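You operate a simulated robot arm through the tools that you are given. There is no shell and no other tool.

The job below is to be done with a simulated two-armed robot. You get a single attempt, and the scene is never put back.

## Task
Fetch the teal strap and set it on the top of the narrow bench. Take the plant pot on the white desk and put it away on the top of the wall shelf. Press the hopper button two times. Take the white coil and put it on the back of the crimp bench. Put the teal bobbin from the top of the low shelving on the top of the sideboard and the orange bobbin on the middle shelf of the low shelving. Take the green comb from the top of the big counter and put it on the top of the wall ledge. Put the brown tangle from the packing table on the top of the low shelving and the pink tangle on the back of the test bench. Fetch the webbing roll with the smallest size on its label from the packing table and set it on the teal flat case. Stack the grey tin from the packing table on top of the blue tin. Fetch the clip from the packing table and set it on top of the box there. Do these in any order. Set down upright: bobbin.

The check looks at the end state, three seconds after you hand in, the way a careful person would. Anything else that was tipped, shoved, dropped, spilled or broken makes it a failure.

## Robot
Two 7-joint arms with fingered hands on one trunk, on a base that drives. Base frame: it is fixed to the floor where the robot stands at the start and does not move with it; the origin is under the middle of the robot, x ahead of it, y to its left, z up. Readings come in m, degrees, newtons and seconds.
The left shoulder is at the start at [0.088, 0.17, 1.161], the right one opposite. With the tool pointing down near the work surface each hand reaches from about 0.32 to 0.78 m from the robot's upright axis, wherever it stands, measured 20 degrees to its own side. Places, roughly: back of the crimp bench (150x20 cm) [2.02, 1.5, 0.8]; back of the test bench (150x20 cm) [3.44, 2.74, 0.8]; bobbin [3.5, 5.25, 0.75]; box [7.75, 2, 0.75]; clip (3x4x3 cm) [7.5, 2.3, 0.8]; comb [5.75, 4.25, 0.75]; hopper button [-0.7, 1.3, 0.9]; middle shelf of the low shelving [3.7, 5.2, 0.5]; plant pot (8x7x7 cm) [-1.6, -1.4, 0.8]; tangle [6.75, 3, 0.75]; teal flat case (18x21x3 cm) [7.2, 3, 0.8]; teal strap [-1.75, 0, 0.75]; tin [7.5, 2.25, 0.75]; top of the low shelving [3.6, 5.1, 0.8]; top of the narrow bench [-0.5, 1.5, 0.7]; top of the sideboard [6.5, 3.7, 0.6]; top of the wall ledge (62x18 cm) [2.98, 4.62, 1]; top of the wall shelf (12x68 cm) [-1.42, 0.9, 0.82]; webbing roll [7, 2.75, 0.75]; white coil (12x5x3 cm) [4.4, 4.7, 0.6]. Payload 4 kg a hand.
Tool frame (each hand has its own): the origin (TCP) lies between the finger pads and is the grasp point; the fingertips stand 0.026 m ahead of it; z points along the fingers, y is the line along which they close. Largest opening 0.132 m; the body of the gripper starts 0.073 m behind the TCP. The gripper is a hand of 4 fingers: y runs from the thumb to the fingers, the wrist lies at [0, 0, -0.224] in the tool frame.
Orientation is that of the tool frame in the base frame, as a unit quaternion [x, y, z, w]. With the fingers straight down and closing along the base's y, the tool's x points along the base's -x, its y along +y and its z along -z.

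## Interface
- The arms move only by the tool step_arm. It takes "left_motion", "right_motion" or both (then of equal length, played together; a hand with none holds still); each is a list of rows, each a list of 2 entries, a list of its own where there are three numbers: the shift along the base's x, y, z in m, then the turn, a rotation vector about the base's x, y, z in degrees. In form: [[[dx, dy, dz], [wx, wy, wz]], ...]. A call has 1 to 20 rows; each row shifts and turns the commanded pose from where the row before left it. Each row takes 0.2 s and may step no farther than 0.05 m and 8.6 degrees from the row before; otherwise, the whole call is refused. Where a pose cannot be reached the arm comes as near as it can. A force on the tool above 40 N (or 10 N above the force at the start of the call, whichever is more), or a blocked arm, ends the call early, and 0.2 s more pass. In this call time passes only in rows, and 0.2 s behind the last. It gives the time, the measured TCP pose, the force on the tool (base axes), the opening and the grip force at its end, in the units of the frame above (readings bear some noise), with the torque about the TCP (base axes, N m) and any sound that the robot's microphone picked up.
- Cameras (640 x 400 px; columns grow to the right, rows downward): "scene" is now at [0.1813, 0.006, 1.3371]; the picture's right is [0.05, -1.00, 0.00], its down [-0.57, -0.03, -0.82] and it looks along [0.82, 0.04, -0.57] (base axes); focal length 270 px, centre (320, 200). "left" rides on the left gripper at [-0.073, 0.006, -0.094] in its tool frame; the picture's right is [-0.08, -1.00, 0.00], its down [0.78, -0.06, -0.62] and it looks along [0.61, -0.05, 0.79] (tool axes); focal length 230 px, centre (320, 200). "right" rides on the right gripper at [0.073, 0.006, -0.094] in its tool frame; the picture's right is [-0.08, 1.00, 0.00], its down [-0.79, -0.06, -0.62] and it looks along [-0.61, -0.05, 0.79] (tool axes); focal length 230 px, centre (320, 200). There is no depth. A picture from a camera that has moved, and an enlarged one, comes with that camera's place and axes in the base frame and with its lens.
- camera(camera): a new picture of that camera. It takes no simulated time.
- lift_body(by): slides the trunk up (or, below 0, down) by that many m; the arms and the scene camera ride with it, the base frame stays. It gives what a move gives, with no picture.
- steer(legs): drives the robot by 1 to 6 legs, each [ahead, left, turn to the left] in m, m and degrees, along the robot's own axes; the way and the turn of a leg run together, so that a leg with both is an arc; at most 1.5 m and 180 degrees a leg. The arms and the cameras ride along, it lands a little off, and it stops where it bumps. It gives what a move gives.
- curl_fingers(finger1, finger2, finger3, thumb_bend, hand): sets how far each is bent, from 0 (flat) to 1 (curled in); at 0.3 the hand is open as for a grip, at 0.7 the pads meet at the TCP. One left out holds its place. A second passes; each finger stops where it meets its share of the squeeze, and holds until it gets a number again. It is the only way to open and close the hand. It gives what a move gives, with no picture; readings hold the bend of each and the force on the fingers (four entries, about 0 where the hand has none), thumb and palm.
- pan_tilt(pan, tilt): turns the head with the scene camera to pan (to the left, within 80 degrees either way) and tilt (down, from -29 to 69), counted from straight ahead of the robot. It gives what a move gives.
- inspect(camera, box): a new picture of the part [left, top, right, bottom] of that camera's present view, enlarged. It takes no simulated time.
- close_job(): hands the job in; it is judged then, once.

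Places have to be worked out from the pictures, the camera data and where the tool is seen. Open the grippers and draw the arms clear of the work before you hand the job in, unless the task says otherwise.

The tools are called after "Request:" as name(argument=value, ...) on one line, values as JSON. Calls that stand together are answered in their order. step_arm: Moves the arms, as the interface text tells. Its arguments: {"type":"object","properties":{"left_motion":{"type":"array","items":{"type":"array"}},"right_motion":{"type":"array","items":{"type":"array"}}},"required":[]} The other tools are called the same way: lift_body (by) slides the trunk up or down; curl_fingers (finger1, finger2, finger3, thumb_bend, hand) moves the fingers one by one; steer (legs) drives the base; pan_tilt (pan, tilt) turns the head that bears the scene camera; camera (camera) takes a picture; inspect (camera, box) takes an enlarged picture of a part of a camera's view; close_job () hands the job in.

At the start:

```text
t: 0.0
left_tool_pos: [0.5424, 0.269, 0.9898]
left_orientation: [0.0, 1.0, 0.001, 0.0]
left_wrist_force: [-0.2, -0.1, 0.4]
left_wrist_torque: [0.03, 0.02, -0.02]
left_gripper_width: 0.1316
left_gripper_force: 0.0
left_shape: jaw
left_bend: [0.3, 0.3, 0.3, 0.3]
left_finger forces: [0.0, 0.1, 0.1, 0.0, 0.1, 0.0]
right_tool_pos: [0.5803, -0.1884, 0.9507]
right_orientation: [0.0, 1.0, -0.001, 0.0]
right_wrist_force: [0.6, -0.2, 0.3]
right_wrist_torque: [0.02, 0.01, 0.01]
right_gripper_width: 0.1317
right_gripper_force: 0.0
right_shape: jaw
right_bend: [0.3, 0.3, 0.3, 0.3]
right_finger forces: [0.1, 0.0, 0.0, 0.0, 0.0, 0.0]
trunk travel left (down, up): [-0.175, 0.176]
robot x, y, heading: [0.0017, 0.0006, -0.1]
head pan, tilt: [2.6, 34.6]
```

scene: 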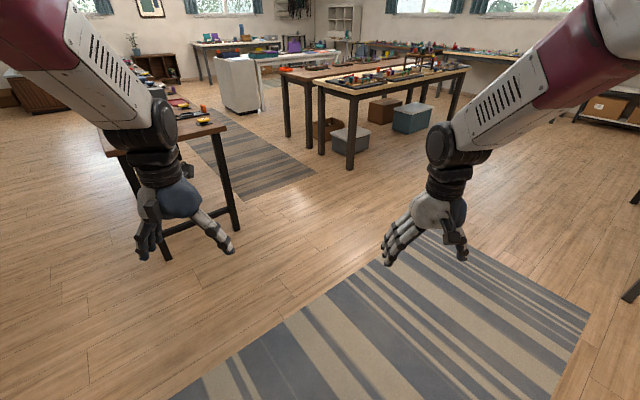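
right: 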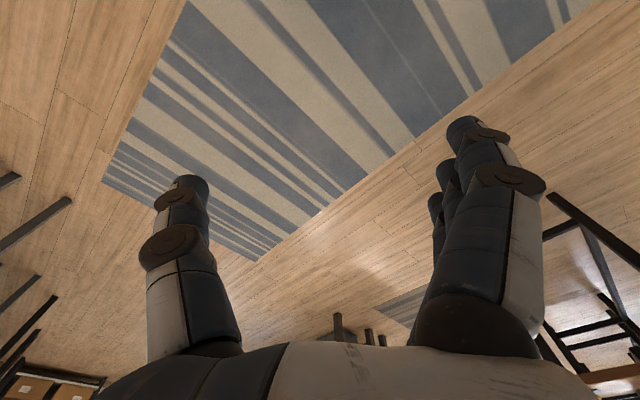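
left: 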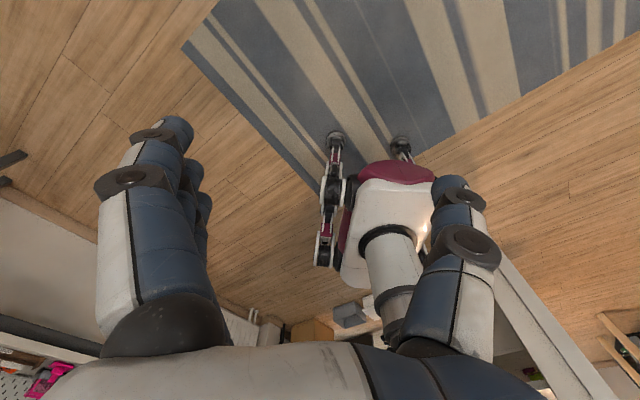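

I start by surveying the room with the head camera: first to the left, where the crimp bench, narrow bench and hopper button should be.

Request:
pan_tilt(pan=75, tilt=20)

Request:
camera(camera="scene")

Request:
pan_tilt(pan=30, tilt=15)

Request:
camera(camera="scene")

Request:
pan_tilt(pan=-20, tilt=15)

Request:
camera(camera="scene")

Request:
pan_tilt(pan=-75, tilt=20)

Request:
camera(camera="scene")

```text
t: 1.4
left_tool_pos: [0.5421, 0.2689, 0.9871]
left_orientation: [0.0, 1.0, 0.0, -0.001]
left_wrist_force: [-0.2, -0.4, 0.6]
left_wrist_torque: [0.02, -0.04, 0.0]
left_gripper_width: 0.1319
left_gripper_force: 0.0
left_shape: jaw
left_bend: [0.3, 0.3, 0.3, 0.3]
left_finger forces: [0.1, 0.0, 0.0, 0.1, 0.1, 0.1]
right_tool_pos: [0.5805, -0.1884, 0.9522]
right_orientation: [0.0, 1.0, 0.0, 0.0]
right_wrist_force: [0.6, 0.0, 0.5]
right_wrist_torque: [-0.02, -0.03, 0.0]
right_gripper_width: 0.1317
right_gripper_force: 0.1
right_shape: jaw
right_bend: [0.3, 0.3, 0.3, 0.3]
right_finger forces: [0.0, 0.1, 0.0, 0.0, 0.0, 0.0]
trunk travel left (down, up): [-0.175, 0.176]
robot x, y, heading: [-0.0023, -0.0002, 0.1]
head pan, tilt: [75.0, 20.0]
```

```text
taken
camera scene: at [0.1173, 0.0918, 1.3603], right [0.97, -0.26, 0.0], down [-0.09, -0.33, -0.94], along [0.24, 0.91, -0.34], focal length 270 px, centre (320, 200)
```

scene: 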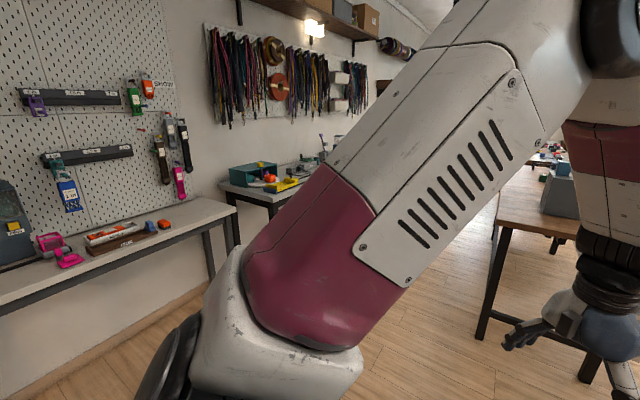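

```text
t: 2.6
left_tool_pos: [0.5422, 0.27, 0.9876]
left_orientation: [0.0, 1.0, -0.001, 0.0]
left_wrist_force: [-0.6, 0.7, -0.5]
left_wrist_torque: [0.02, 0.02, -0.01]
left_gripper_width: 0.1319
left_gripper_force: 0.1
left_shape: jaw
left_bend: [0.3, 0.3, 0.3, 0.3]
left_finger forces: [0.0, 0.1, 0.0, 0.0, 0.1, 0.0]
right_tool_pos: [0.58, -0.1885, 0.9507]
right_orientation: [0.001, 1.0, 0.0, 0.001]
right_wrist_force: [-0.6, 0.2, -0.8]
right_wrist_torque: [0.0, 0.03, 0.0]
right_gripper_width: 0.1323
right_gripper_force: 0.0
right_shape: jaw
right_bend: [0.3, 0.3, 0.3, 0.3]
right_finger forces: [0.1, 0.0, 0.0, 0.0, 0.0, 0.0]
trunk travel left (down, up): [-0.175, 0.176]
robot x, y, heading: [-0.0024, -0.001, 0.0]
head pan, tilt: [30.0, 15.0]
```

```text
taken
camera scene: at [0.174, 0.0487, 1.3684], right [0.5, -0.87, 0.0], down [-0.22, -0.13, -0.97], along [0.84, 0.48, -0.26], focal length 270 px, centre (320, 200)
```

scene: 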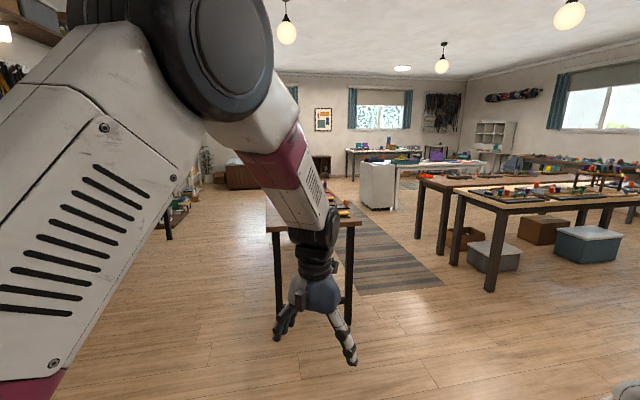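

```text
t: 3.7
left_tool_pos: [0.54, 0.2685, 0.9873]
left_orientation: [0.0, 1.0, 0.0, -0.001]
left_wrist_force: [0.5, 0.2, -0.8]
left_wrist_torque: [-0.02, 0.0, 0.01]
left_gripper_width: 0.1317
left_gripper_force: 0.1
left_shape: jaw
left_bend: [0.3, 0.3, 0.3, 0.3]
left_finger forces: [0.1, 0.0, 0.0, 0.1, 0.0, 0.1]
right_tool_pos: [0.5783, -0.1882, 0.9517]
right_orientation: [-0.001, 1.0, -0.001, 0.001]
right_wrist_force: [0.2, 0.7, 0.3]
right_wrist_torque: [0.04, 0.01, 0.0]
right_gripper_width: 0.132
right_gripper_force: 0.0
right_shape: jaw
right_bend: [0.3, 0.3, 0.3, 0.3]
right_finger forces: [0.0, 0.0, 0.0, 0.0, 0.0, 0.1]
trunk travel left (down, up): [-0.175, 0.176]
robot x, y, heading: [0.0007, -0.0015, 0.1]
head pan, tilt: [-20.0, 15.0]
```

```text
taken
camera scene: at [0.1809, -0.03, 1.3684], right [-0.34, -0.94, 0.0], down [-0.24, 0.09, -0.97], along [0.91, -0.33, -0.26], focal length 270 px, centre (320, 200)
```

scene: 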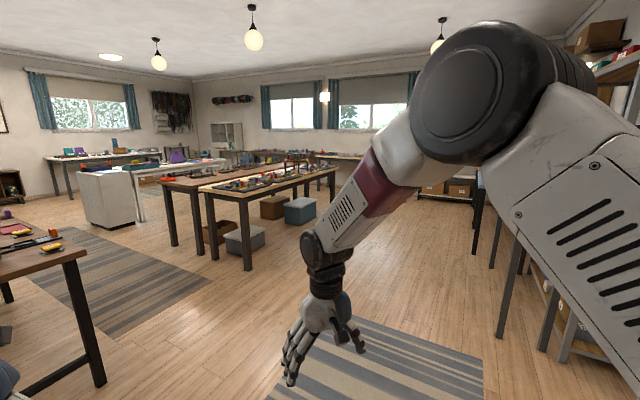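

```text
t: 5.0
left_tool_pos: [0.5409, 0.2687, 0.9868]
left_orientation: [-0.001, 1.0, 0.0, 0.001]
left_wrist_force: [-0.8, 0.1, -0.6]
left_wrist_torque: [-0.01, 0.0, -0.04]
left_gripper_width: 0.1318
left_gripper_force: 0.0
left_shape: jaw
left_bend: [0.3, 0.3, 0.3, 0.3]
left_finger forces: [0.0, 0.0, 0.1, 0.0, 0.0, 0.1]
right_tool_pos: [0.5795, -0.1882, 0.9511]
right_orientation: [-0.001, 1.0, -0.001, 0.0]
right_wrist_force: [0.0, -0.1, 0.7]
right_wrist_torque: [-0.01, 0.0, 0.03]
right_gripper_width: 0.1321
right_gripper_force: 0.0
right_shape: jaw
right_bend: [0.3, 0.3, 0.3, 0.3]
right_finger forces: [0.0, 0.0, 0.0, 0.0, 0.0, 0.0]
trunk travel left (down, up): [-0.175, 0.176]
robot x, y, heading: [-0.0014, -0.0024, 0.0]
head pan, tilt: [-75.0, 20.0]
```

```text
taken
camera scene: at [0.1173, -0.088, 1.3603], right [-0.97, -0.26, 0.0], down [-0.09, 0.33, -0.94], along [0.24, -0.91, -0.34], focal length 270 px, centre (320, 200)
```

scene: 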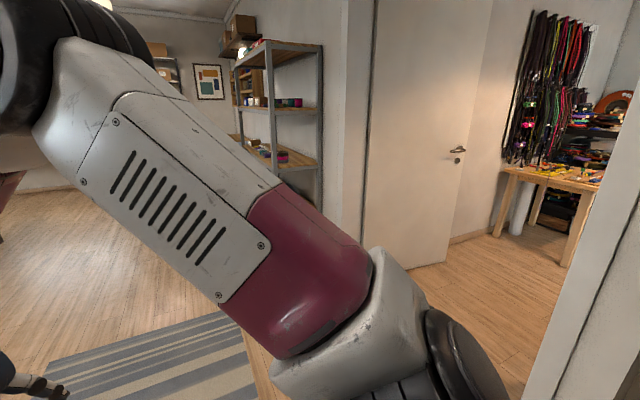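

Next I turn the robot around to view the area behind; the space within about 0.7 m looks free.

Request:
steer(legs=[[0, 0, 150]])

Request:
pan_tilt(pan=30, tilt=20)

Request:
camera(camera="scene")

Request:
pan_tilt(pan=0, tilt=20)

Request:
camera(camera="scene")

Request:
pan_tilt(pan=-40, tilt=20)

Request:
camera(camera="scene")

```text
t: 11.5
left_tool_pos: [-0.6027, 0.0562, 0.987]
left_orientation: [0.962, -0.273, 0.0, 0.0]
left_wrist_force: [-0.8, -1.5, -0.1]
left_wrist_torque: [-0.01, 0.01, 0.0]
left_gripper_width: 0.1315
left_gripper_force: 0.1
left_shape: jaw
left_bend: [0.3, 0.3, 0.3, 0.3]
left_finger forces: [0.0, 0.1, 0.0, 0.0, 0.0, 0.0]
right_tool_pos: [-0.3959, 0.4653, 0.9519]
right_orientation: [0.962, -0.273, 0.0, 0.0]
right_wrist_force: [0.4, 0.0, 0.1]
right_wrist_torque: [-0.02, 0.01, 0.04]
right_gripper_width: 0.1317
right_gripper_force: 0.0
right_shape: jaw
right_bend: [0.3, 0.3, 0.3, 0.3]
right_finger forces: [0.0, 0.0, 0.1, 0.0, 0.0, 0.1]
trunk travel left (down, up): [-0.175, 0.176]
robot x, y, heading: [-0.0024, 0.0017, 148.3]
head pan, tilt: [-75.0, 20.0]
```

```text
t: 13.3
left_tool_pos: [-0.6013, 0.0561, 0.9873]
left_orientation: [0.962, -0.274, 0.0, 0.0]
left_wrist_force: [0.1, 0.1, -0.7]
left_wrist_torque: [0.02, -0.02, 0.0]
left_gripper_width: 0.132
left_gripper_force: 0.0
left_shape: jaw
left_bend: [0.3, 0.3, 0.3, 0.3]
left_finger forces: [0.1, 0.0, 0.0, 0.0, 0.0, 0.1]
right_tool_pos: [-0.3935, 0.465, 0.9518]
right_orientation: [0.962, -0.273, 0.001, 0.0]
right_wrist_force: [0.4, -0.5, -0.1]
right_wrist_torque: [-0.01, 0.0, 0.02]
right_gripper_width: 0.1317
right_gripper_force: 0.0
right_shape: jaw
right_bend: [0.3, 0.3, 0.3, 0.3]
right_finger forces: [0.0, 0.0, 0.0, 0.1, 0.0, 0.1]
trunk travel left (down, up): [-0.175, 0.176]
robot x, y, heading: [0.0011, -0.0052, 148.3]
head pan, tilt: [30.0, 20.0]
```

```text
taken
camera scene: at [-0.1741, 0.0542, 1.3603], right [0.03, 1.0, 0.0], down [0.34, -0.01, -0.94], along [-0.94, 0.03, -0.34], focal length 270 px, centre (320, 200)
```

scene: 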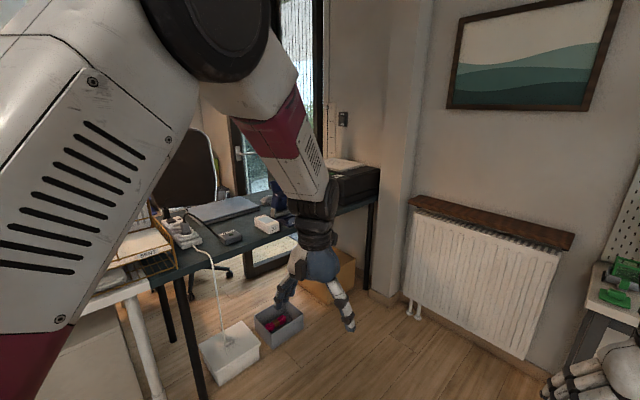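

```text
t: 14.2
left_tool_pos: [-0.6027, 0.0554, 0.9873]
left_orientation: [0.962, -0.273, 0.0, 0.001]
left_wrist_force: [-0.3, 0.1, 0.6]
left_wrist_torque: [-0.01, -0.02, -0.01]
left_gripper_width: 0.1317
left_gripper_force: 0.1
left_shape: jaw
left_bend: [0.3, 0.3, 0.3, 0.3]
left_finger forces: [0.1, 0.0, 0.1, 0.0, 0.1, 0.1]
right_tool_pos: [-0.3947, 0.4638, 0.9514]
right_orientation: [0.962, -0.273, 0.0, 0.0]
right_wrist_force: [-0.3, 0.3, 0.0]
right_wrist_torque: [0.01, 0.0, 0.02]
right_gripper_width: 0.1317
right_gripper_force: 0.1
right_shape: jaw
right_bend: [0.3, 0.3, 0.3, 0.3]
right_finger forces: [0.0, 0.1, 0.0, 0.0, 0.1, 0.0]
trunk travel left (down, up): [-0.175, 0.176]
robot x, y, heading: [-0.0004, 0.0005, 148.3]
head pan, tilt: [0.0, 20.0]
```

```text
taken
camera scene: at [-0.1603, 0.1002, 1.3603], right [0.53, 0.85, 0.0], down [0.29, -0.18, -0.94], along [-0.8, 0.49, -0.34], focal length 270 px, centre (320, 200)
```

scene: 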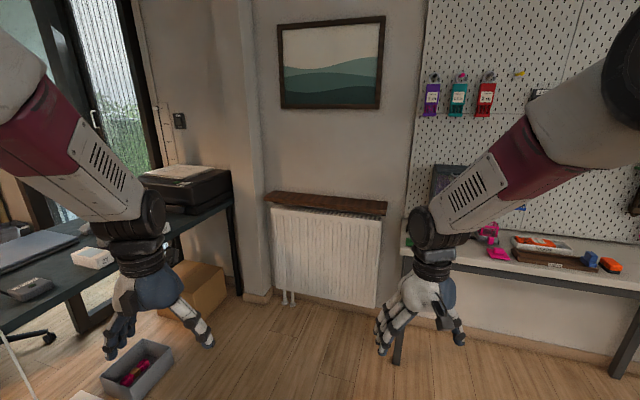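

```text
t: 15.3
left_tool_pos: [-0.6019, 0.0557, 0.9876]
left_orientation: [0.962, -0.274, 0.0, 0.0]
left_wrist_force: [-0.1, -0.2, -1.4]
left_wrist_torque: [-0.04, -0.01, -0.03]
left_gripper_width: 0.1318
left_gripper_force: 0.1
left_shape: jaw
left_bend: [0.3, 0.3, 0.3, 0.3]
left_finger forces: [0.0, 0.1, 0.0, 0.0, 0.1, 0.1]
right_tool_pos: [-0.3939, 0.4656, 0.9517]
right_orientation: [0.962, -0.273, 0.0, -0.001]
right_wrist_force: [-0.1, 0.1, -0.1]
right_wrist_torque: [-0.02, 0.03, 0.01]
right_gripper_width: 0.1322
right_gripper_force: 0.0
right_shape: jaw
right_bend: [0.3, 0.3, 0.3, 0.3]
right_finger forces: [0.0, 0.0, 0.0, 0.0, 0.0, 0.1]
trunk travel left (down, up): [-0.175, 0.176]
robot x, y, heading: [-0.0008, 0.0003, 148.4]
head pan, tilt: [-40.0, 20.0]
```

```text
taken
camera scene: at [-0.1104, 0.1398, 1.3603], right [0.95, 0.31, 0.0], down [0.11, -0.32, -0.94], along [-0.3, 0.89, -0.34], focal length 270 px, centre (320, 200)
```

scene: 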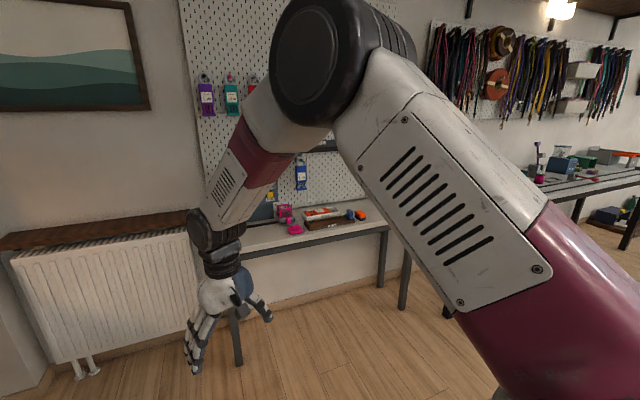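

I see the radiator shelf (wall shelf), the black desk, the narrow bench and the edge of the white desk. I turn further left to see the white desk and plant pot.

Request:
steer(legs=[[0, 0, 42]])

Request:
pan_tilt(pan=0, tilt=28)

Request:
camera(camera="scene")

Request:
pan_tilt(pan=35, tilt=28)

Request:
camera(camera="scene")

```text
t: 17.6
left_tool_pos: [-0.4898, -0.3557, 0.9876]
left_orientation: [0.997, 0.081, 0.0, -0.001]
left_wrist_force: [-0.5, -0.3, 0.1]
left_wrist_torque: [-0.02, -0.05, -0.01]
left_gripper_width: 0.132
left_gripper_force: 0.1
left_shape: jaw
left_bend: [0.3, 0.3, 0.3, 0.3]
left_finger forces: [0.1, 0.1, 0.1, 0.1, 0.0, 0.1]
right_tool_pos: [-0.6025, 0.0911, 0.95]
right_orientation: [0.997, 0.082, 0.0, 0.0]
right_wrist_force: [-0.3, -0.3, -0.6]
right_wrist_torque: [0.01, 0.01, -0.02]
right_gripper_width: 0.1319
right_gripper_force: 0.0
right_shape: jaw
right_bend: [0.3, 0.3, 0.3, 0.3]
right_finger forces: [0.0, 0.1, 0.0, 0.0, 0.0, 0.0]
trunk travel left (down, up): [-0.175, 0.176]
robot x, y, heading: [0.0023, -0.0004, -170.4]
head pan, tilt: [-40.0, 20.0]
```

```text
t: 18.7
left_tool_pos: [-0.4898, -0.3541, 0.9881]
left_orientation: [0.997, 0.082, 0.0, -0.001]
left_wrist_force: [0.2, 0.4, 0.0]
left_wrist_torque: [0.01, 0.01, 0.0]
left_gripper_width: 0.1318
left_gripper_force: 0.0
left_shape: jaw
left_bend: [0.3, 0.3, 0.3, 0.3]
left_finger forces: [0.1, 0.0, 0.0, 0.0, 0.1, 0.0]
right_tool_pos: [-0.6037, 0.0905, 0.9505]
right_orientation: [0.997, 0.082, 0.0, 0.0]
right_wrist_force: [-0.1, -0.4, -0.9]
right_wrist_torque: [-0.03, -0.03, -0.01]
right_gripper_width: 0.1317
right_gripper_force: 0.1
right_shape: jaw
right_bend: [0.3, 0.3, 0.3, 0.3]
right_finger forces: [0.0, 0.1, 0.0, 0.0, 0.1, 0.0]
trunk travel left (down, up): [-0.175, 0.176]
robot x, y, heading: [0.0008, -0.0006, -170.5]
head pan, tilt: [0.0, 28.0]
```

```text
taken
camera scene: at [-0.1838, -0.0283, 1.3474], right [-0.16, 0.99, 0.0], down [0.46, 0.08, -0.88], along [-0.87, -0.14, -0.47], focal length 270 px, centre (320, 200)
```

scene: 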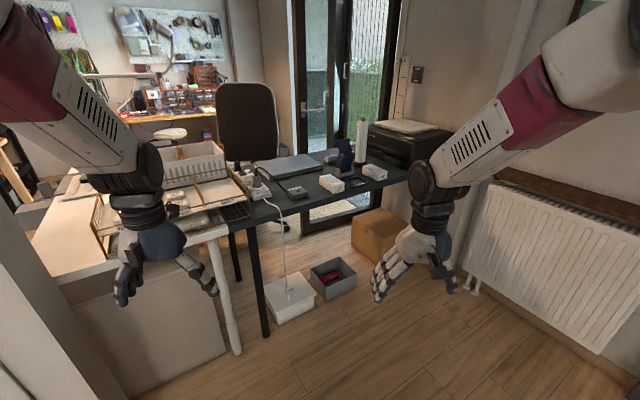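

```text
t: 19.7
left_tool_pos: [-0.4897, -0.3541, 0.9884]
left_orientation: [0.997, 0.081, 0.0, 0.0]
left_wrist_force: [-0.6, 0.5, 0.4]
left_wrist_torque: [-0.01, 0.01, -0.03]
left_gripper_width: 0.1319
left_gripper_force: 0.0
left_shape: jaw
left_bend: [0.3, 0.3, 0.3, 0.3]
left_finger forces: [0.1, 0.0, 0.0, 0.1, 0.0, 0.0]
right_tool_pos: [-0.6033, 0.0906, 0.9515]
right_orientation: [0.997, 0.082, 0.001, 0.0]
right_wrist_force: [-0.3, -0.3, 0.3]
right_wrist_torque: [0.02, -0.01, 0.0]
right_gripper_width: 0.1317
right_gripper_force: 0.0
right_shape: jaw
right_bend: [0.3, 0.3, 0.3, 0.3]
right_finger forces: [0.0, 0.0, 0.0, 0.1, 0.0, 0.0]
trunk travel left (down, up): [-0.175, 0.176]
robot x, y, heading: [-0.0017, 0.0004, -170.2]
head pan, tilt: [35.0, 28.0]
```

```text
taken
camera scene: at [-0.1591, -0.0773, 1.3474], right [-0.7, 0.71, 0.0], down [0.34, 0.33, -0.88], along [-0.63, -0.62, -0.47], focal length 270 px, centre (320, 200)
```

scene: 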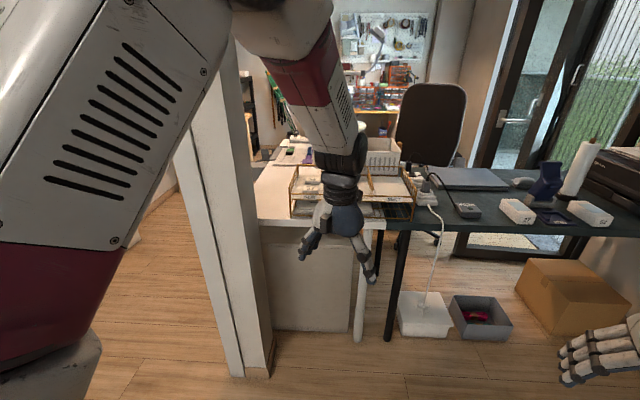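

I zoom in on the black desk to find the teal strap near the predicted pixel and on the white desk for the plant pot.

Request:
pan_tilt(pan=0, tilt=28)

Request:
inspect(camera="scene", box=[240, 110, 460, 250])

Request:
inspect(camera="scene", box=[20, 80, 300, 255])

```text
t: 20.7
left_tool_pos: [-0.4893, -0.3542, 0.9876]
left_orientation: [0.997, 0.082, 0.0, 0.0]
left_wrist_force: [0.2, 0.8, -1.1]
left_wrist_torque: [0.0, -0.01, -0.02]
left_gripper_width: 0.132
left_gripper_force: 0.1
left_shape: jaw
left_bend: [0.3, 0.3, 0.3, 0.3]
left_finger forces: [0.0, 0.0, 0.0, 0.0, 0.0, 0.0]
right_tool_pos: [-0.6017, 0.0904, 0.9518]
right_orientation: [0.997, 0.082, 0.0, -0.001]
right_wrist_force: [0.0, 0.0, -0.6]
right_wrist_torque: [0.01, 0.03, 0.02]
right_gripper_width: 0.1321
right_gripper_force: 0.1
right_shape: jaw
right_bend: [0.3, 0.3, 0.3, 0.3]
right_finger forces: [0.0, 0.0, 0.0, 0.0, 0.0, 0.0]
trunk travel left (down, up): [-0.175, 0.176]
robot x, y, heading: [-0.0002, 0.0033, -170.5]
head pan, tilt: [0.0, 28.0]
```

```text
2.86 times, centred on (350, 180) of scene
camera zoom: at [-0.1838, -0.0285, 1.3474], right [-0.16, 0.99, 0.0], down [0.46, 0.08, -0.88], along [-0.87, -0.15, -0.47], focal length 773 px, centre (234, 257)
```

zoom: 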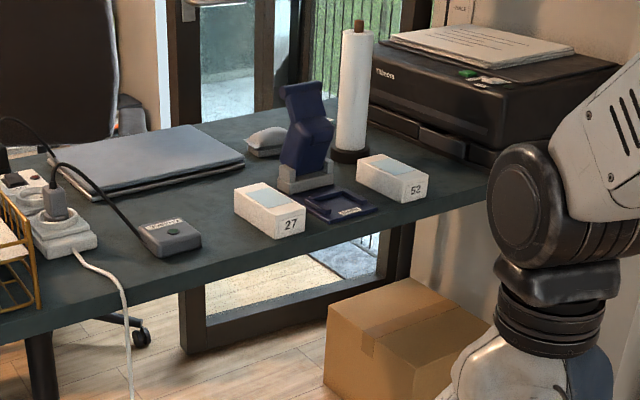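

```text
2.29 times, centred on (160, 168) of scene
camera zoom: at [-0.1838, -0.0285, 1.3474], right [-0.16, 0.99, 0.0], down [0.46, 0.08, -0.88], along [-0.87, -0.15, -0.47], focal length 618 px, centre (686, 274)
```

zoom: 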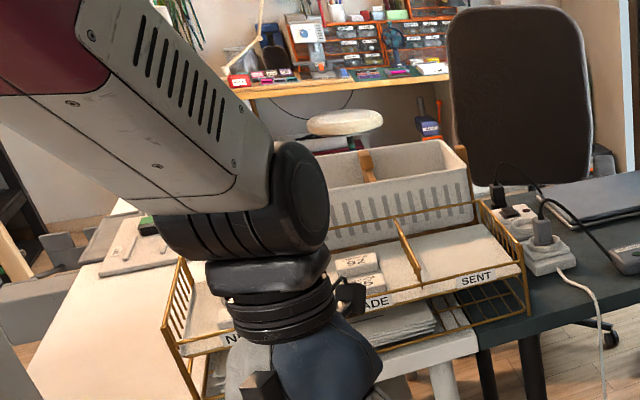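

The desks and walls are rotated about 40° in the base frame. I turn to face the black desk squarely and sidestep right to stand in front of its far half, keeping the hands short of its edge.

Request:
steer(legs=[[0, 0, 30.4], [0.4, -0.9, 0]])

Request:
pan_tilt(pan=0, tilt=40)

Request:
camera(camera="scene")

```text
t: 30.5
left_tool_pos: [-1.1345, -0.1106, 0.9876]
left_orientation: [0.942, 0.337, 0.0, -0.001]
left_wrist_force: [-0.3, -0.5, 0.6]
left_wrist_torque: [0.01, 0.02, -0.02]
left_gripper_width: 0.132
left_gripper_force: 0.1
left_shape: jaw
left_bend: [0.3, 0.3, 0.3, 0.3]
left_finger forces: [0.0, 0.1, 0.1, 0.0, 0.1, 0.0]
right_tool_pos: [-1.4534, 0.2177, 0.9517]
right_orientation: [0.942, 0.337, 0.0, -0.001]
right_wrist_force: [-0.5, 0.5, -0.3]
right_wrist_torque: [0.0, 0.02, 0.01]
right_gripper_width: 0.1321
right_gripper_force: 0.1
right_shape: jaw
right_bend: [0.3, 0.3, 0.3, 0.3]
right_finger forces: [0.0, 0.0, 0.0, 0.0, 0.0, 0.1]
trunk travel left (down, up): [-0.175, 0.176]
robot x, y, heading: [-0.8888, 0.4444, -140.7]
head pan, tilt: [0.0, 28.0]
```

```text
t: 31.2
left_tool_pos: [-1.1329, -0.1106, 0.9867]
left_orientation: [0.942, 0.337, 0.0, 0.0]
left_wrist_force: [0.8, 0.1, -0.1]
left_wrist_torque: [0.01, 0.0, 0.02]
left_gripper_width: 0.1319
left_gripper_force: 0.1
left_shape: jaw
left_bend: [0.3, 0.3, 0.3, 0.3]
left_finger forces: [0.1, 0.0, 0.0, 0.0, 0.0, 0.0]
right_tool_pos: [-1.4542, 0.2175, 0.9515]
right_orientation: [0.941, 0.337, 0.0, 0.0]
right_wrist_force: [-0.4, -0.4, 0.2]
right_wrist_torque: [0.0, -0.01, -0.01]
right_gripper_width: 0.1316
right_gripper_force: 0.0
right_shape: jaw
right_bend: [0.3, 0.3, 0.3, 0.3]
right_finger forces: [0.1, 0.1, 0.0, 0.0, 0.1, 0.0]
trunk travel left (down, up): [-0.175, 0.176]
robot x, y, heading: [-0.8854, 0.4379, -140.6]
head pan, tilt: [0.0, 40.0]
```

```text
taken
camera scene: at [-1.0255, 0.3287, 1.3289], right [-0.63, 0.77, 0.0], down [0.5, 0.41, -0.77], along [-0.59, -0.49, -0.64], focal length 270 px, centre (320, 200)
```

scene: 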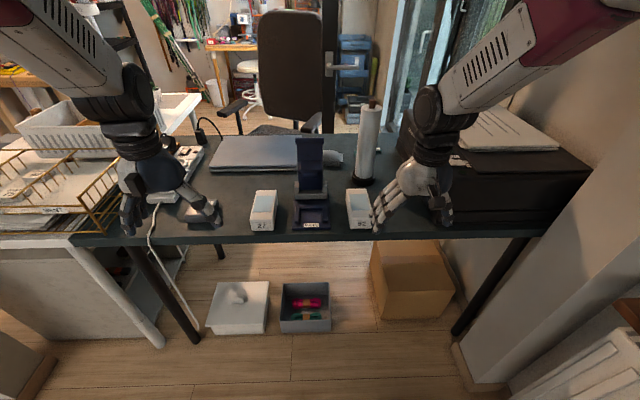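

The bin below holds coloured bits and the blue stand has a labelled tray; I zoom in on both.

Request:
inspect(camera="scene", box=[230, 120, 400, 240])

Request:
inspect(camera="scene", box=[200, 270, 340, 340])

Request:
inspect(camera="scene", box=[0, 80, 220, 240])

Request:
camera(camera="right")

```text
3.33 times, centred on (315, 180) of scene
camera zoom: at [-1.0255, 0.3287, 1.3289], right [-0.63, 0.77, 0.0], down [0.5, 0.41, -0.77], along [-0.59, -0.49, -0.64], focal length 901 px, centre (337, 267)
```

zoom: 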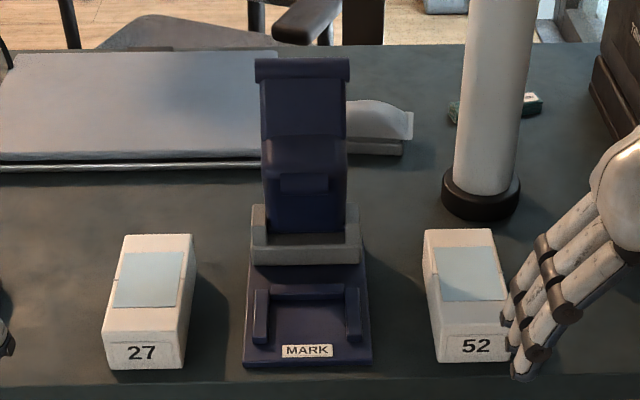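

```text
4.57 times, centred on (270, 305) of scene
camera zoom: at [-1.0255, 0.3287, 1.3289], right [-0.63, 0.77, 0.0], down [0.5, 0.41, -0.77], along [-0.59, -0.49, -0.64], focal length 1236 px, centre (549, -280)
```

zoom: 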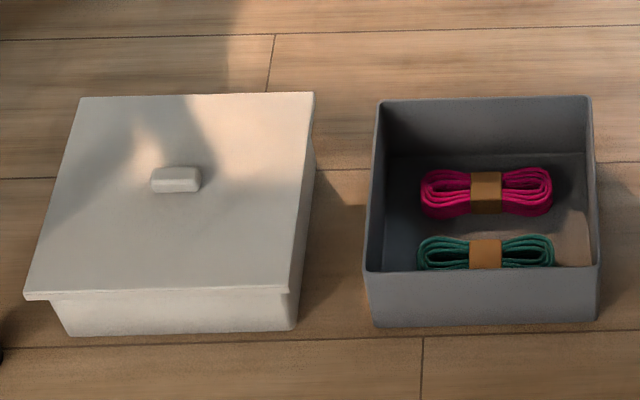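

```text
2.50 times, centred on (110, 160) of scene
camera zoom: at [-1.0255, 0.3287, 1.3289], right [-0.63, 0.77, 0.0], down [0.5, 0.41, -0.77], along [-0.59, -0.49, -0.64], focal length 676 px, centre (845, 300)
```

zoom: 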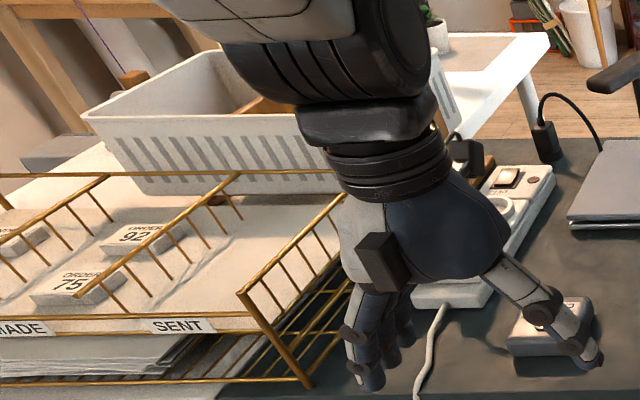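

```text
taken
camera right: at [-1.3922, 0.2606, 1.0455], right [0.57, -0.82, 0.0], down [-0.65, -0.45, 0.62], along [-0.51, -0.35, -0.79], focal length 230 px, centre (320, 200)
```

right: 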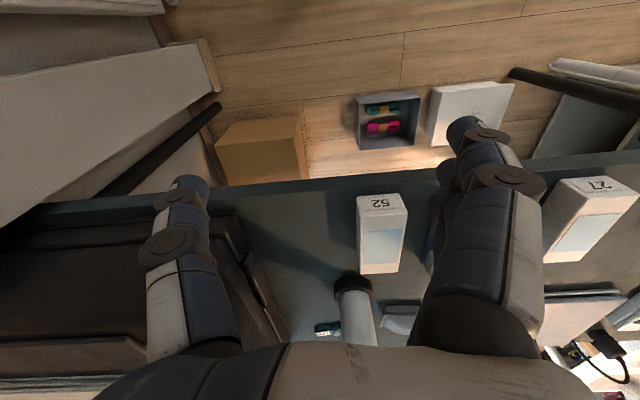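

There's a small teal item on the desk behind the paper roll and straps in the floor bin; I zoom in on the desk item to see what it is.

Request:
inspect(camera="scene", box=[340, 125, 420, 175])

Request:
inspect(camera="right", box=[290, 300, 370, 350])

Request:
inspect(camera="right", box=[340, 80, 440, 142])

```text
8.00 times, centred on (380, 150) of scene
camera zoom: at [-1.0255, 0.3287, 1.3289], right [-0.63, 0.77, 0.0], down [0.5, 0.41, -0.77], along [-0.59, -0.49, -0.64], focal length 2163 px, centre (-160, 600)
```

zoom: 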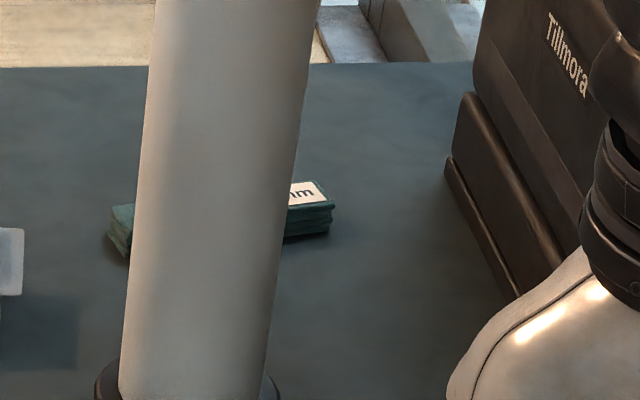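

```text
8.00 times, centred on (330, 325) of right
camera zoom: at [-1.3922, 0.2606, 1.0455], right [0.57, -0.82, 0.0], down [-0.65, -0.45, 0.62], along [-0.51, -0.35, -0.79], focal length 1841 px, centre (240, -800)
```

zoom: 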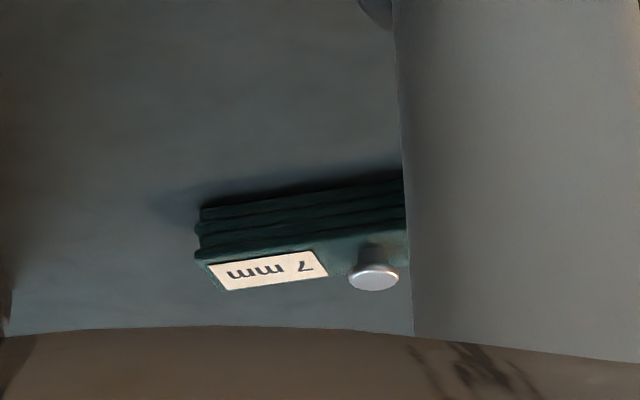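

```text
6.40 times, centred on (390, 111) of right
camera zoom: at [-1.3922, 0.2606, 1.0455], right [0.57, -0.82, 0.0], down [-0.65, -0.45, 0.62], along [-0.51, -0.35, -0.79], focal length 1472 px, centre (-128, 770)
```

zoom: 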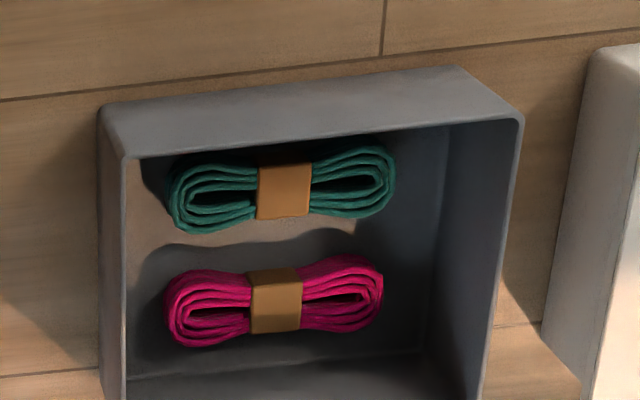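

The strap with a snap and a "7 mm" label lies on the desk behind the paper roll, around (-1.92, -0.15, 0.76), with its long axis parallel to the desk front. I look straight down to see how big the base is before moving closer.

Request:
pan_tilt(pan=0, tilt=69)

Request:
camera(camera="scene")

Request:
lift_body(by=0.17)

Request:
pan_tilt(pan=0, tilt=40)

Request:
camera(camera="scene")

Request:
pan_tilt(pan=50, tilt=35)

Request:
camera(camera="scene")

```text
t: 32.2
left_tool_pos: [-1.134, -0.1114, 0.988]
left_orientation: [0.941, 0.338, 0.0, 0.0]
left_wrist_force: [-0.5, 0.7, 0.6]
left_wrist_torque: [0.02, -0.02, 0.0]
left_gripper_width: 0.1318
left_gripper_force: 0.0
left_shape: jaw
left_bend: [0.3, 0.3, 0.3, 0.3]
left_finger forces: [0.0, 0.1, 0.0, 0.1, 0.0, 0.1]
right_tool_pos: [-1.4538, 0.2189, 0.953]
right_orientation: [0.941, 0.338, 0.0, 0.0]
right_wrist_force: [0.6, -0.5, -0.2]
right_wrist_torque: [0.0, 0.02, -0.03]
right_gripper_width: 0.1321
right_gripper_force: 0.0
right_shape: jaw
right_bend: [0.3, 0.3, 0.3, 0.3]
right_finger forces: [0.1, 0.0, 0.0, 0.0, 0.1, 0.0]
trunk travel left (down, up): [-0.175, 0.176]
robot x, y, heading: [-0.8871, 0.4407, -140.5]
head pan, tilt: [0.0, 68.8]
```

```text
taken
camera scene: at [-1.0031, 0.3471, 1.2928], right [-0.63, 0.77, 0.0], down [0.72, 0.59, -0.36], along [-0.28, -0.23, -0.93], focal length 270 px, centre (320, 200)
```

scene: 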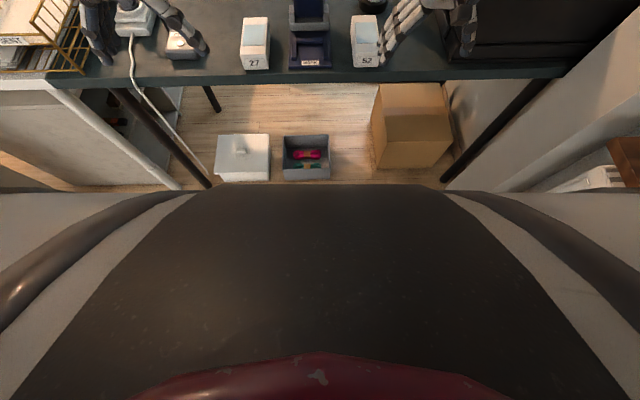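

```text
t: 34.1
left_tool_pos: [-1.1324, -0.1114, 1.1578]
left_orientation: [0.941, 0.338, 0.0, 0.0]
left_wrist_force: [0.1, -0.4, 0.0]
left_wrist_torque: [-0.02, -0.01, -0.02]
left_gripper_width: 0.1317
left_gripper_force: 0.1
left_shape: jaw
left_bend: [0.3, 0.3, 0.3, 0.3]
left_finger forces: [0.0, 0.0, 0.0, 0.0, 0.0, 0.0]
right_tool_pos: [-1.4536, 0.2171, 1.1222]
right_orientation: [0.942, 0.336, 0.001, 0.0]
right_wrist_force: [-0.1, 0.3, -0.1]
right_wrist_torque: [-0.05, 0.01, 0.01]
right_gripper_width: 0.1317
right_gripper_force: 0.0
right_shape: jaw
right_bend: [0.3, 0.3, 0.3, 0.3]
right_finger forces: [0.0, 0.0, 0.0, 0.0, 0.0, 0.0]
trunk travel left (down, up): [-0.345, 0.006]
robot x, y, heading: [-0.8849, 0.4424, -140.6]
head pan, tilt: [0.0, 68.8]
```

```text
t: 35.0
left_tool_pos: [-1.134, -0.1113, 1.1583]
left_orientation: [0.941, 0.337, 0.0, 0.0]
left_wrist_force: [-0.4, -0.5, 0.3]
left_wrist_torque: [0.0, 0.02, 0.04]
left_gripper_width: 0.1318
left_gripper_force: 0.0
left_shape: jaw
left_bend: [0.3, 0.3, 0.3, 0.3]
left_finger forces: [0.0, 0.0, 0.0, 0.0, 0.0, 0.1]
right_tool_pos: [-1.4527, 0.2186, 1.1215]
right_orientation: [0.941, 0.338, 0.0, 0.0]
right_wrist_force: [-1.0, -1.0, -0.3]
right_wrist_torque: [0.0, 0.02, -0.01]
right_gripper_width: 0.1319
right_gripper_force: 0.0
right_shape: jaw
right_bend: [0.3, 0.3, 0.3, 0.3]
right_finger forces: [0.0, 0.0, 0.0, 0.1, 0.0, 0.1]
trunk travel left (down, up): [-0.345, 0.006]
robot x, y, heading: [-0.8893, 0.4415, -140.7]
head pan, tilt: [0.0, 40.0]
```

```text
taken
camera scene: at [-0.9839, 0.3629, 1.5012], right [-0.63, 0.77, 0.0], down [0.5, 0.41, -0.77], along [-0.59, -0.49, -0.64], focal length 270 px, centre (320, 200)
```

scene: 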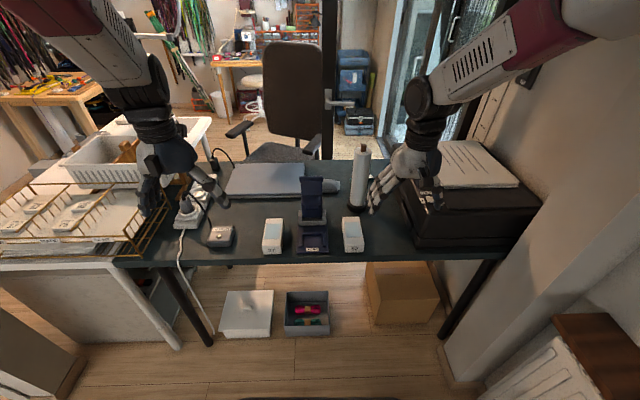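

```text
t: 36.2
left_tool_pos: [-1.1335, -0.1115, 1.1578]
left_orientation: [0.942, 0.337, 0.001, -0.001]
left_wrist_force: [-0.1, -0.4, 0.9]
left_wrist_torque: [0.01, -0.01, -0.04]
left_gripper_width: 0.1318
left_gripper_force: 0.2
left_shape: jaw
left_bend: [0.3, 0.3, 0.3, 0.3]
left_finger forces: [0.0, 0.0, 0.2, 0.1, 0.0, 0.1]
right_tool_pos: [-1.4536, 0.218, 1.1213]
right_orientation: [0.941, 0.337, -0.001, 0.0]
right_wrist_force: [-0.4, 0.3, -1.2]
right_wrist_torque: [0.0, -0.01, -0.02]
right_gripper_width: 0.1319
right_gripper_force: 0.1
right_shape: jaw
right_bend: [0.3, 0.3, 0.3, 0.3]
right_finger forces: [0.0, 0.0, 0.0, 0.1, 0.1, 0.0]
trunk travel left (down, up): [-0.345, 0.006]
robot x, y, heading: [-0.8841, 0.4403, -140.6]
head pan, tilt: [50.0, 35.0]
```

```text
taken
camera scene: at [-0.9192, 0.3287, 1.5089], right [-1.0, 0.01, 0.0], down [0.01, 0.57, -0.82], along [-0.01, -0.82, -0.57], focal length 270 px, centre (320, 200)
```

scene: 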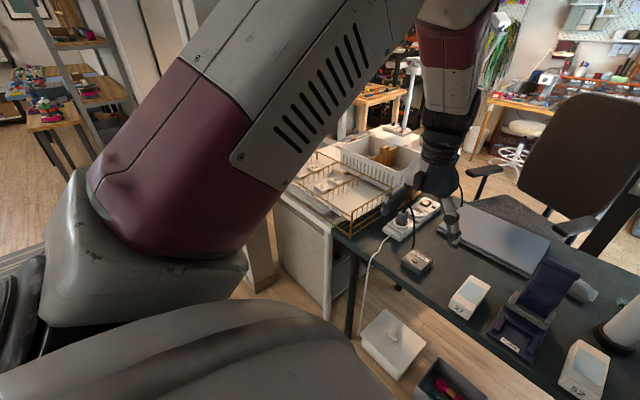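

The chest hides the base from the head camera, but the left hand camera looks back at the robot, so I use it to see the base footprint.

Request:
camera(camera="left")

```text
taken
camera left: at [-1.1866, -0.1607, 1.2509], right [-0.69, 0.72, 0.0], down [0.57, 0.54, 0.62], along [0.45, 0.43, -0.79], focal length 230 px, centre (320, 200)
```

left: 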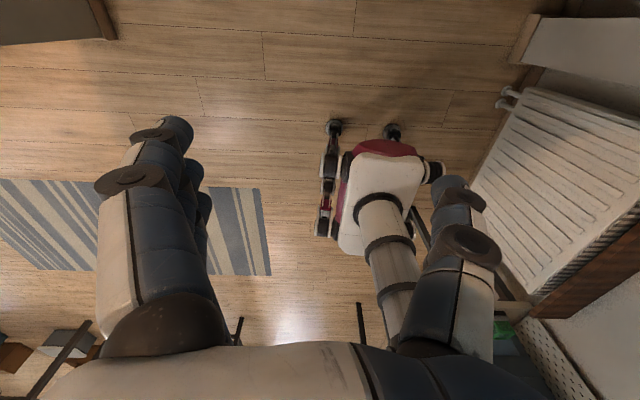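

The base wheels lie about 0.18 m ahead of the axis, so I can come nearly up to the desk edge. I raise the right hand and turn it so that it closes along the desk's depth (thumb toward me), for gripping the strap across its short side.

Request:
step_arm(right_motion=[[[0, 0, 0.01], [0, 0, -8.2]], [[0, 0, 0.01], [0, 0, -8.2]], [[0, 0, 0.01], [0, 0, -8.2]], [[0, 0, 0.01], [0, 0, -8.2]], [[0, 0, 0.01], [0, 0, -8.2]], [[0, 0, 0.01], [0, 0, -8.2]], [[0, 0, 0.01], [0, 0, -8.2]], [[0, 0, 0.01], [0, 0, -8.2]], [[0, 0, 0.01], [0, 0, -8.2]], [[0, 0, 0.01], [0, 0, -8.2]], [[0, 0, 0.0], [0, 0, -8.0]]])

Request:
steer(legs=[[0.35, 0, 0]])

Request:
pan_tilt(pan=-10, tilt=45)

Request:
camera(camera="scene")

Request:
camera(camera="right")

```text
t: 38.6
left_tool_pos: [-1.1334, -0.1101, 1.1568]
left_orientation: [0.942, 0.337, 0.0, 0.0]
left_wrist_force: [0.4, 0.7, -0.5]
left_wrist_torque: [0.02, 0.01, -0.01]
left_gripper_width: 0.1317
left_gripper_force: 0.0
left_shape: jaw
left_bend: [0.3, 0.3, 0.3, 0.3]
left_finger forces: [0.0, 0.0, 0.0, 0.1, 0.0, 0.0]
right_tool_pos: [-1.4531, 0.2187, 1.2209]
right_orientation: [0.903, -0.429, -0.001, 0.0]
right_wrist_force: [0.5, 0.5, 0.1]
right_wrist_torque: [0.02, 0.01, 0.01]
right_gripper_width: 0.1317
right_gripper_force: 0.0
right_shape: jaw
right_bend: [0.3, 0.3, 0.3, 0.3]
right_finger forces: [0.1, 0.0, 0.0, 0.0, 0.1, 0.0]
trunk travel left (down, up): [-0.345, 0.006]
robot x, y, heading: [-0.8872, 0.4421, -140.7]
head pan, tilt: [50.0, 35.0]
```

```text
t: 40.9
left_tool_pos: [-1.3999, -0.3268, 1.1575]
left_orientation: [0.942, 0.336, 0.0, 0.0]
left_wrist_force: [0.3, 0.1, 0.0]
left_wrist_torque: [0.02, 0.0, -0.02]
left_gripper_width: 0.1322
left_gripper_force: 0.1
left_shape: jaw
left_bend: [0.3, 0.3, 0.3, 0.3]
left_finger forces: [0.0, 0.0, 0.0, 0.0, 0.1, 0.0]
right_tool_pos: [-1.7206, 0.0011, 1.2213]
right_orientation: [0.904, -0.429, -0.001, 0.0]
right_wrist_force: [0.1, -0.6, 0.6]
right_wrist_torque: [0.01, -0.02, 0.03]
right_gripper_width: 0.1318
right_gripper_force: 0.0
right_shape: jaw
right_bend: [0.3, 0.3, 0.3, 0.3]
right_finger forces: [0.1, 0.0, 0.1, 0.0, 0.1, 0.1]
trunk travel left (down, up): [-0.345, 0.006]
robot x, y, heading: [-1.1528, 0.2202, -140.8]
head pan, tilt: [50.0, 35.0]
```

```text
t: 42.1
left_tool_pos: [-1.4011, -0.3291, 1.1567]
left_orientation: [0.941, 0.337, 0.0, 0.0]
left_wrist_force: [0.5, -0.8, 0.4]
left_wrist_torque: [-0.01, 0.04, 0.03]
left_gripper_width: 0.132
left_gripper_force: 0.1
left_shape: jaw
left_bend: [0.3, 0.3, 0.3, 0.3]
left_finger forces: [0.0, 0.1, 0.0, 0.0, 0.1, 0.0]
right_tool_pos: [-1.7185, 0.0016, 1.2212]
right_orientation: [0.904, -0.428, 0.0, 0.0]
right_wrist_force: [0.2, -0.2, 0.0]
right_wrist_torque: [-0.02, 0.01, 0.01]
right_gripper_width: 0.1317
right_gripper_force: 0.0
right_shape: jaw
right_bend: [0.3, 0.3, 0.3, 0.3]
right_finger forces: [0.0, 0.1, 0.0, 0.0, 0.0, 0.0]
trunk travel left (down, up): [-0.345, 0.006]
robot x, y, heading: [-1.1567, 0.2217, -140.8]
head pan, tilt: [-10.0, 45.0]
```

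```text
taken
camera scene: at [-1.2543, 0.1598, 1.4941], right [-0.49, 0.87, 0.0], down [0.62, 0.35, -0.71], along [-0.62, -0.35, -0.71], focal length 270 px, centre (320, 200)
```

scene: 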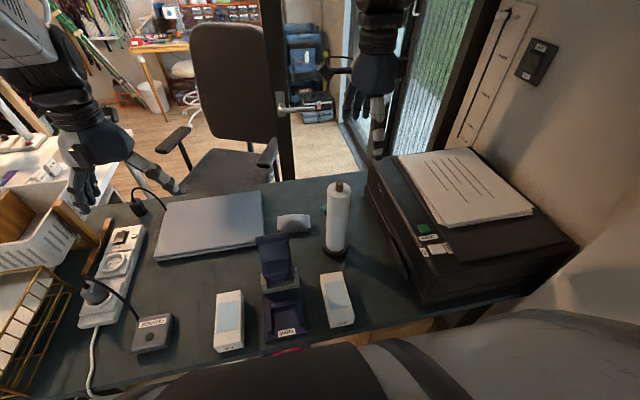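

```text
taken
camera right: at [-1.6763, -0.0581, 1.3154], right [-0.82, -0.57, 0.0], down [-0.45, 0.65, 0.62], along [-0.35, 0.51, -0.79], focal length 230 px, centre (320, 200)
```

right: 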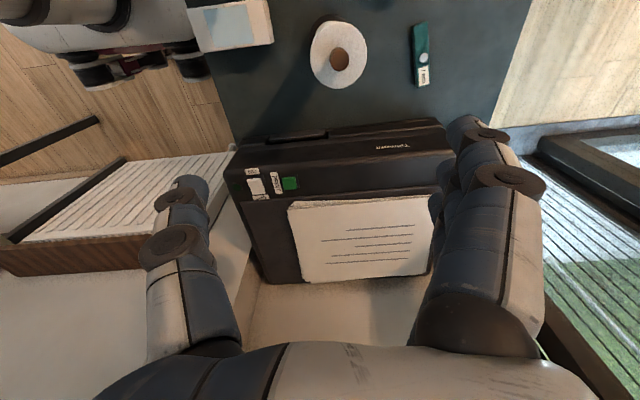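

The right hand camera shows the strap clearly near (-1.87, -0.12), about 12 cm long, with the roll 17 cm nearer. I drive 8 cm closer, narrow the hand, and move it above the strap.

Request:
steer(legs=[[0.08, 0, 0]])

Request:
curl_fingers(hand="right", finger1=0.42, finger2=0.42, finger3=0.42, thumb_bend=0.42)

Request:
step_arm(right_motion=[[[-0.03, -0.025, 0], [0, 0, 6]], [[-0.03, -0.025, 0], [0, 0, 6]], [[-0.03, -0.025, 0], [0, 0, 6]]])

Request:
camera(camera="right")

Request:
camera(camera="scene")

```text
t: 43.2
left_tool_pos: [-1.4602, -0.38, 1.1568]
left_orientation: [0.941, 0.337, 0.0, 0.0]
left_wrist_force: [-0.4, -0.4, -0.6]
left_wrist_torque: [0.01, 0.0, -0.01]
left_gripper_width: 0.1317
left_gripper_force: 0.1
left_shape: jaw
left_bend: [0.3, 0.3, 0.3, 0.3]
left_finger forces: [0.0, 0.1, 0.1, 0.1, 0.0, 0.0]
right_tool_pos: [-1.7812, -0.0517, 1.2204]
right_orientation: [0.904, -0.428, -0.001, 0.001]
right_wrist_force: [-0.5, 0.5, -0.2]
right_wrist_torque: [0.02, -0.01, 0.0]
right_gripper_width: 0.132
right_gripper_force: 0.1
right_shape: jaw
right_bend: [0.3, 0.3, 0.3, 0.3]
right_finger forces: [0.0, 0.1, 0.0, 0.0, 0.0, 0.0]
trunk travel left (down, up): [-0.345, 0.006]
robot x, y, heading: [-1.2114, 0.1729, -140.6]
head pan, tilt: [-10.0, 45.0]
```

```text
t: 44.2
left_tool_pos: [-1.4617, -0.3795, 1.1571]
left_orientation: [0.942, 0.337, 0.0, 0.0]
left_wrist_force: [0.3, -0.8, -0.6]
left_wrist_torque: [-0.01, 0.01, -0.03]
left_gripper_width: 0.1317
left_gripper_force: 0.1
left_shape: jaw
left_bend: [0.3, 0.3, 0.3, 0.3]
left_finger forces: [0.0, 0.0, 0.0, 0.0, 0.1, 0.1]
right_tool_pos: [-1.7809, -0.0495, 1.2217]
right_orientation: [0.904, -0.428, 0.001, 0.0]
right_wrist_force: [0.9, -0.4, 0.0]
right_wrist_torque: [-0.01, 0.0, 0.0]
right_gripper_width: 0.0979
right_gripper_force: 0.0
right_shape: fingers
right_bend: [0.42, 0.42, 0.42, 0.42]
right_finger forces: [0.0, 0.0, 0.0, 0.0, 0.1, 0.0]
trunk travel left (down, up): [-0.345, 0.006]
robot x, y, heading: [-1.2201, 0.1732, -140.4]
head pan, tilt: [-10.0, 45.0]
```

```text
t: 45.0
left_tool_pos: [-1.4626, -0.3803, 1.1569]
left_orientation: [0.941, 0.337, 0.001, 0.0]
left_wrist_force: [-0.1, 0.1, -0.5]
left_wrist_torque: [0.04, -0.02, -0.01]
left_gripper_width: 0.1318
left_gripper_force: 0.0
left_shape: jaw
left_bend: [0.3, 0.3, 0.3, 0.3]
left_finger forces: [0.0, 0.0, 0.0, 0.0, 0.1, 0.0]
right_tool_pos: [-1.8741, -0.1254, 1.2211]
right_orientation: [0.96, -0.281, 0.002, -0.002]
right_wrist_force: [-0.1, -0.1, -0.7]
right_wrist_torque: [0.02, -0.03, 0.02]
right_gripper_width: 0.0977
right_gripper_force: 0.0
right_shape: fingers
right_bend: [0.42, 0.42, 0.42, 0.42]
right_finger forces: [0.1, 0.0, 0.0, 0.0, 0.1, 0.0]
trunk travel left (down, up): [-0.345, 0.006]
robot x, y, heading: [-1.2115, 0.1746, -140.6]
head pan, tilt: [-10.0, 45.0]
```

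```text
taken
camera right: at [-1.8144, -0.1699, 1.3148], right [-0.6, -0.8, 0.0], down [-0.63, 0.47, 0.62], along [-0.49, 0.37, -0.79], focal length 230 px, centre (320, 200)
```

right: 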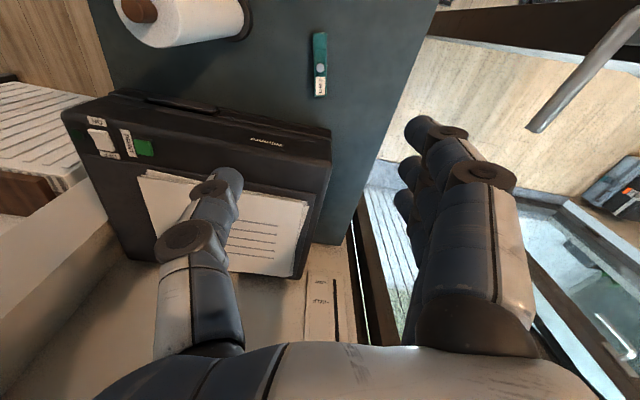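

```text
taken
camera scene: at [-1.3183, 0.1076, 1.4937], right [-0.49, 0.87, 0.0], down [0.62, 0.35, -0.71], along [-0.61, -0.35, -0.71], focal length 270 px, centre (320, 200)
```

scene: 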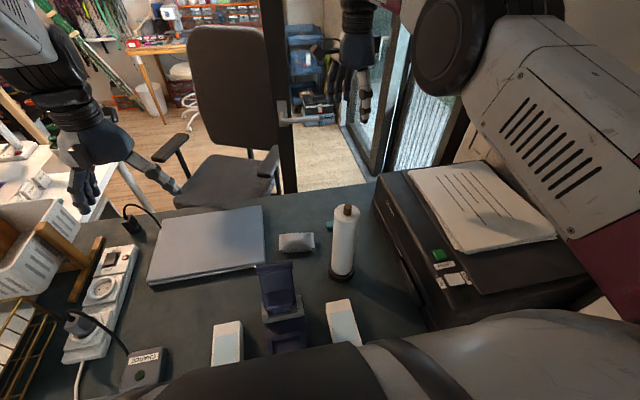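

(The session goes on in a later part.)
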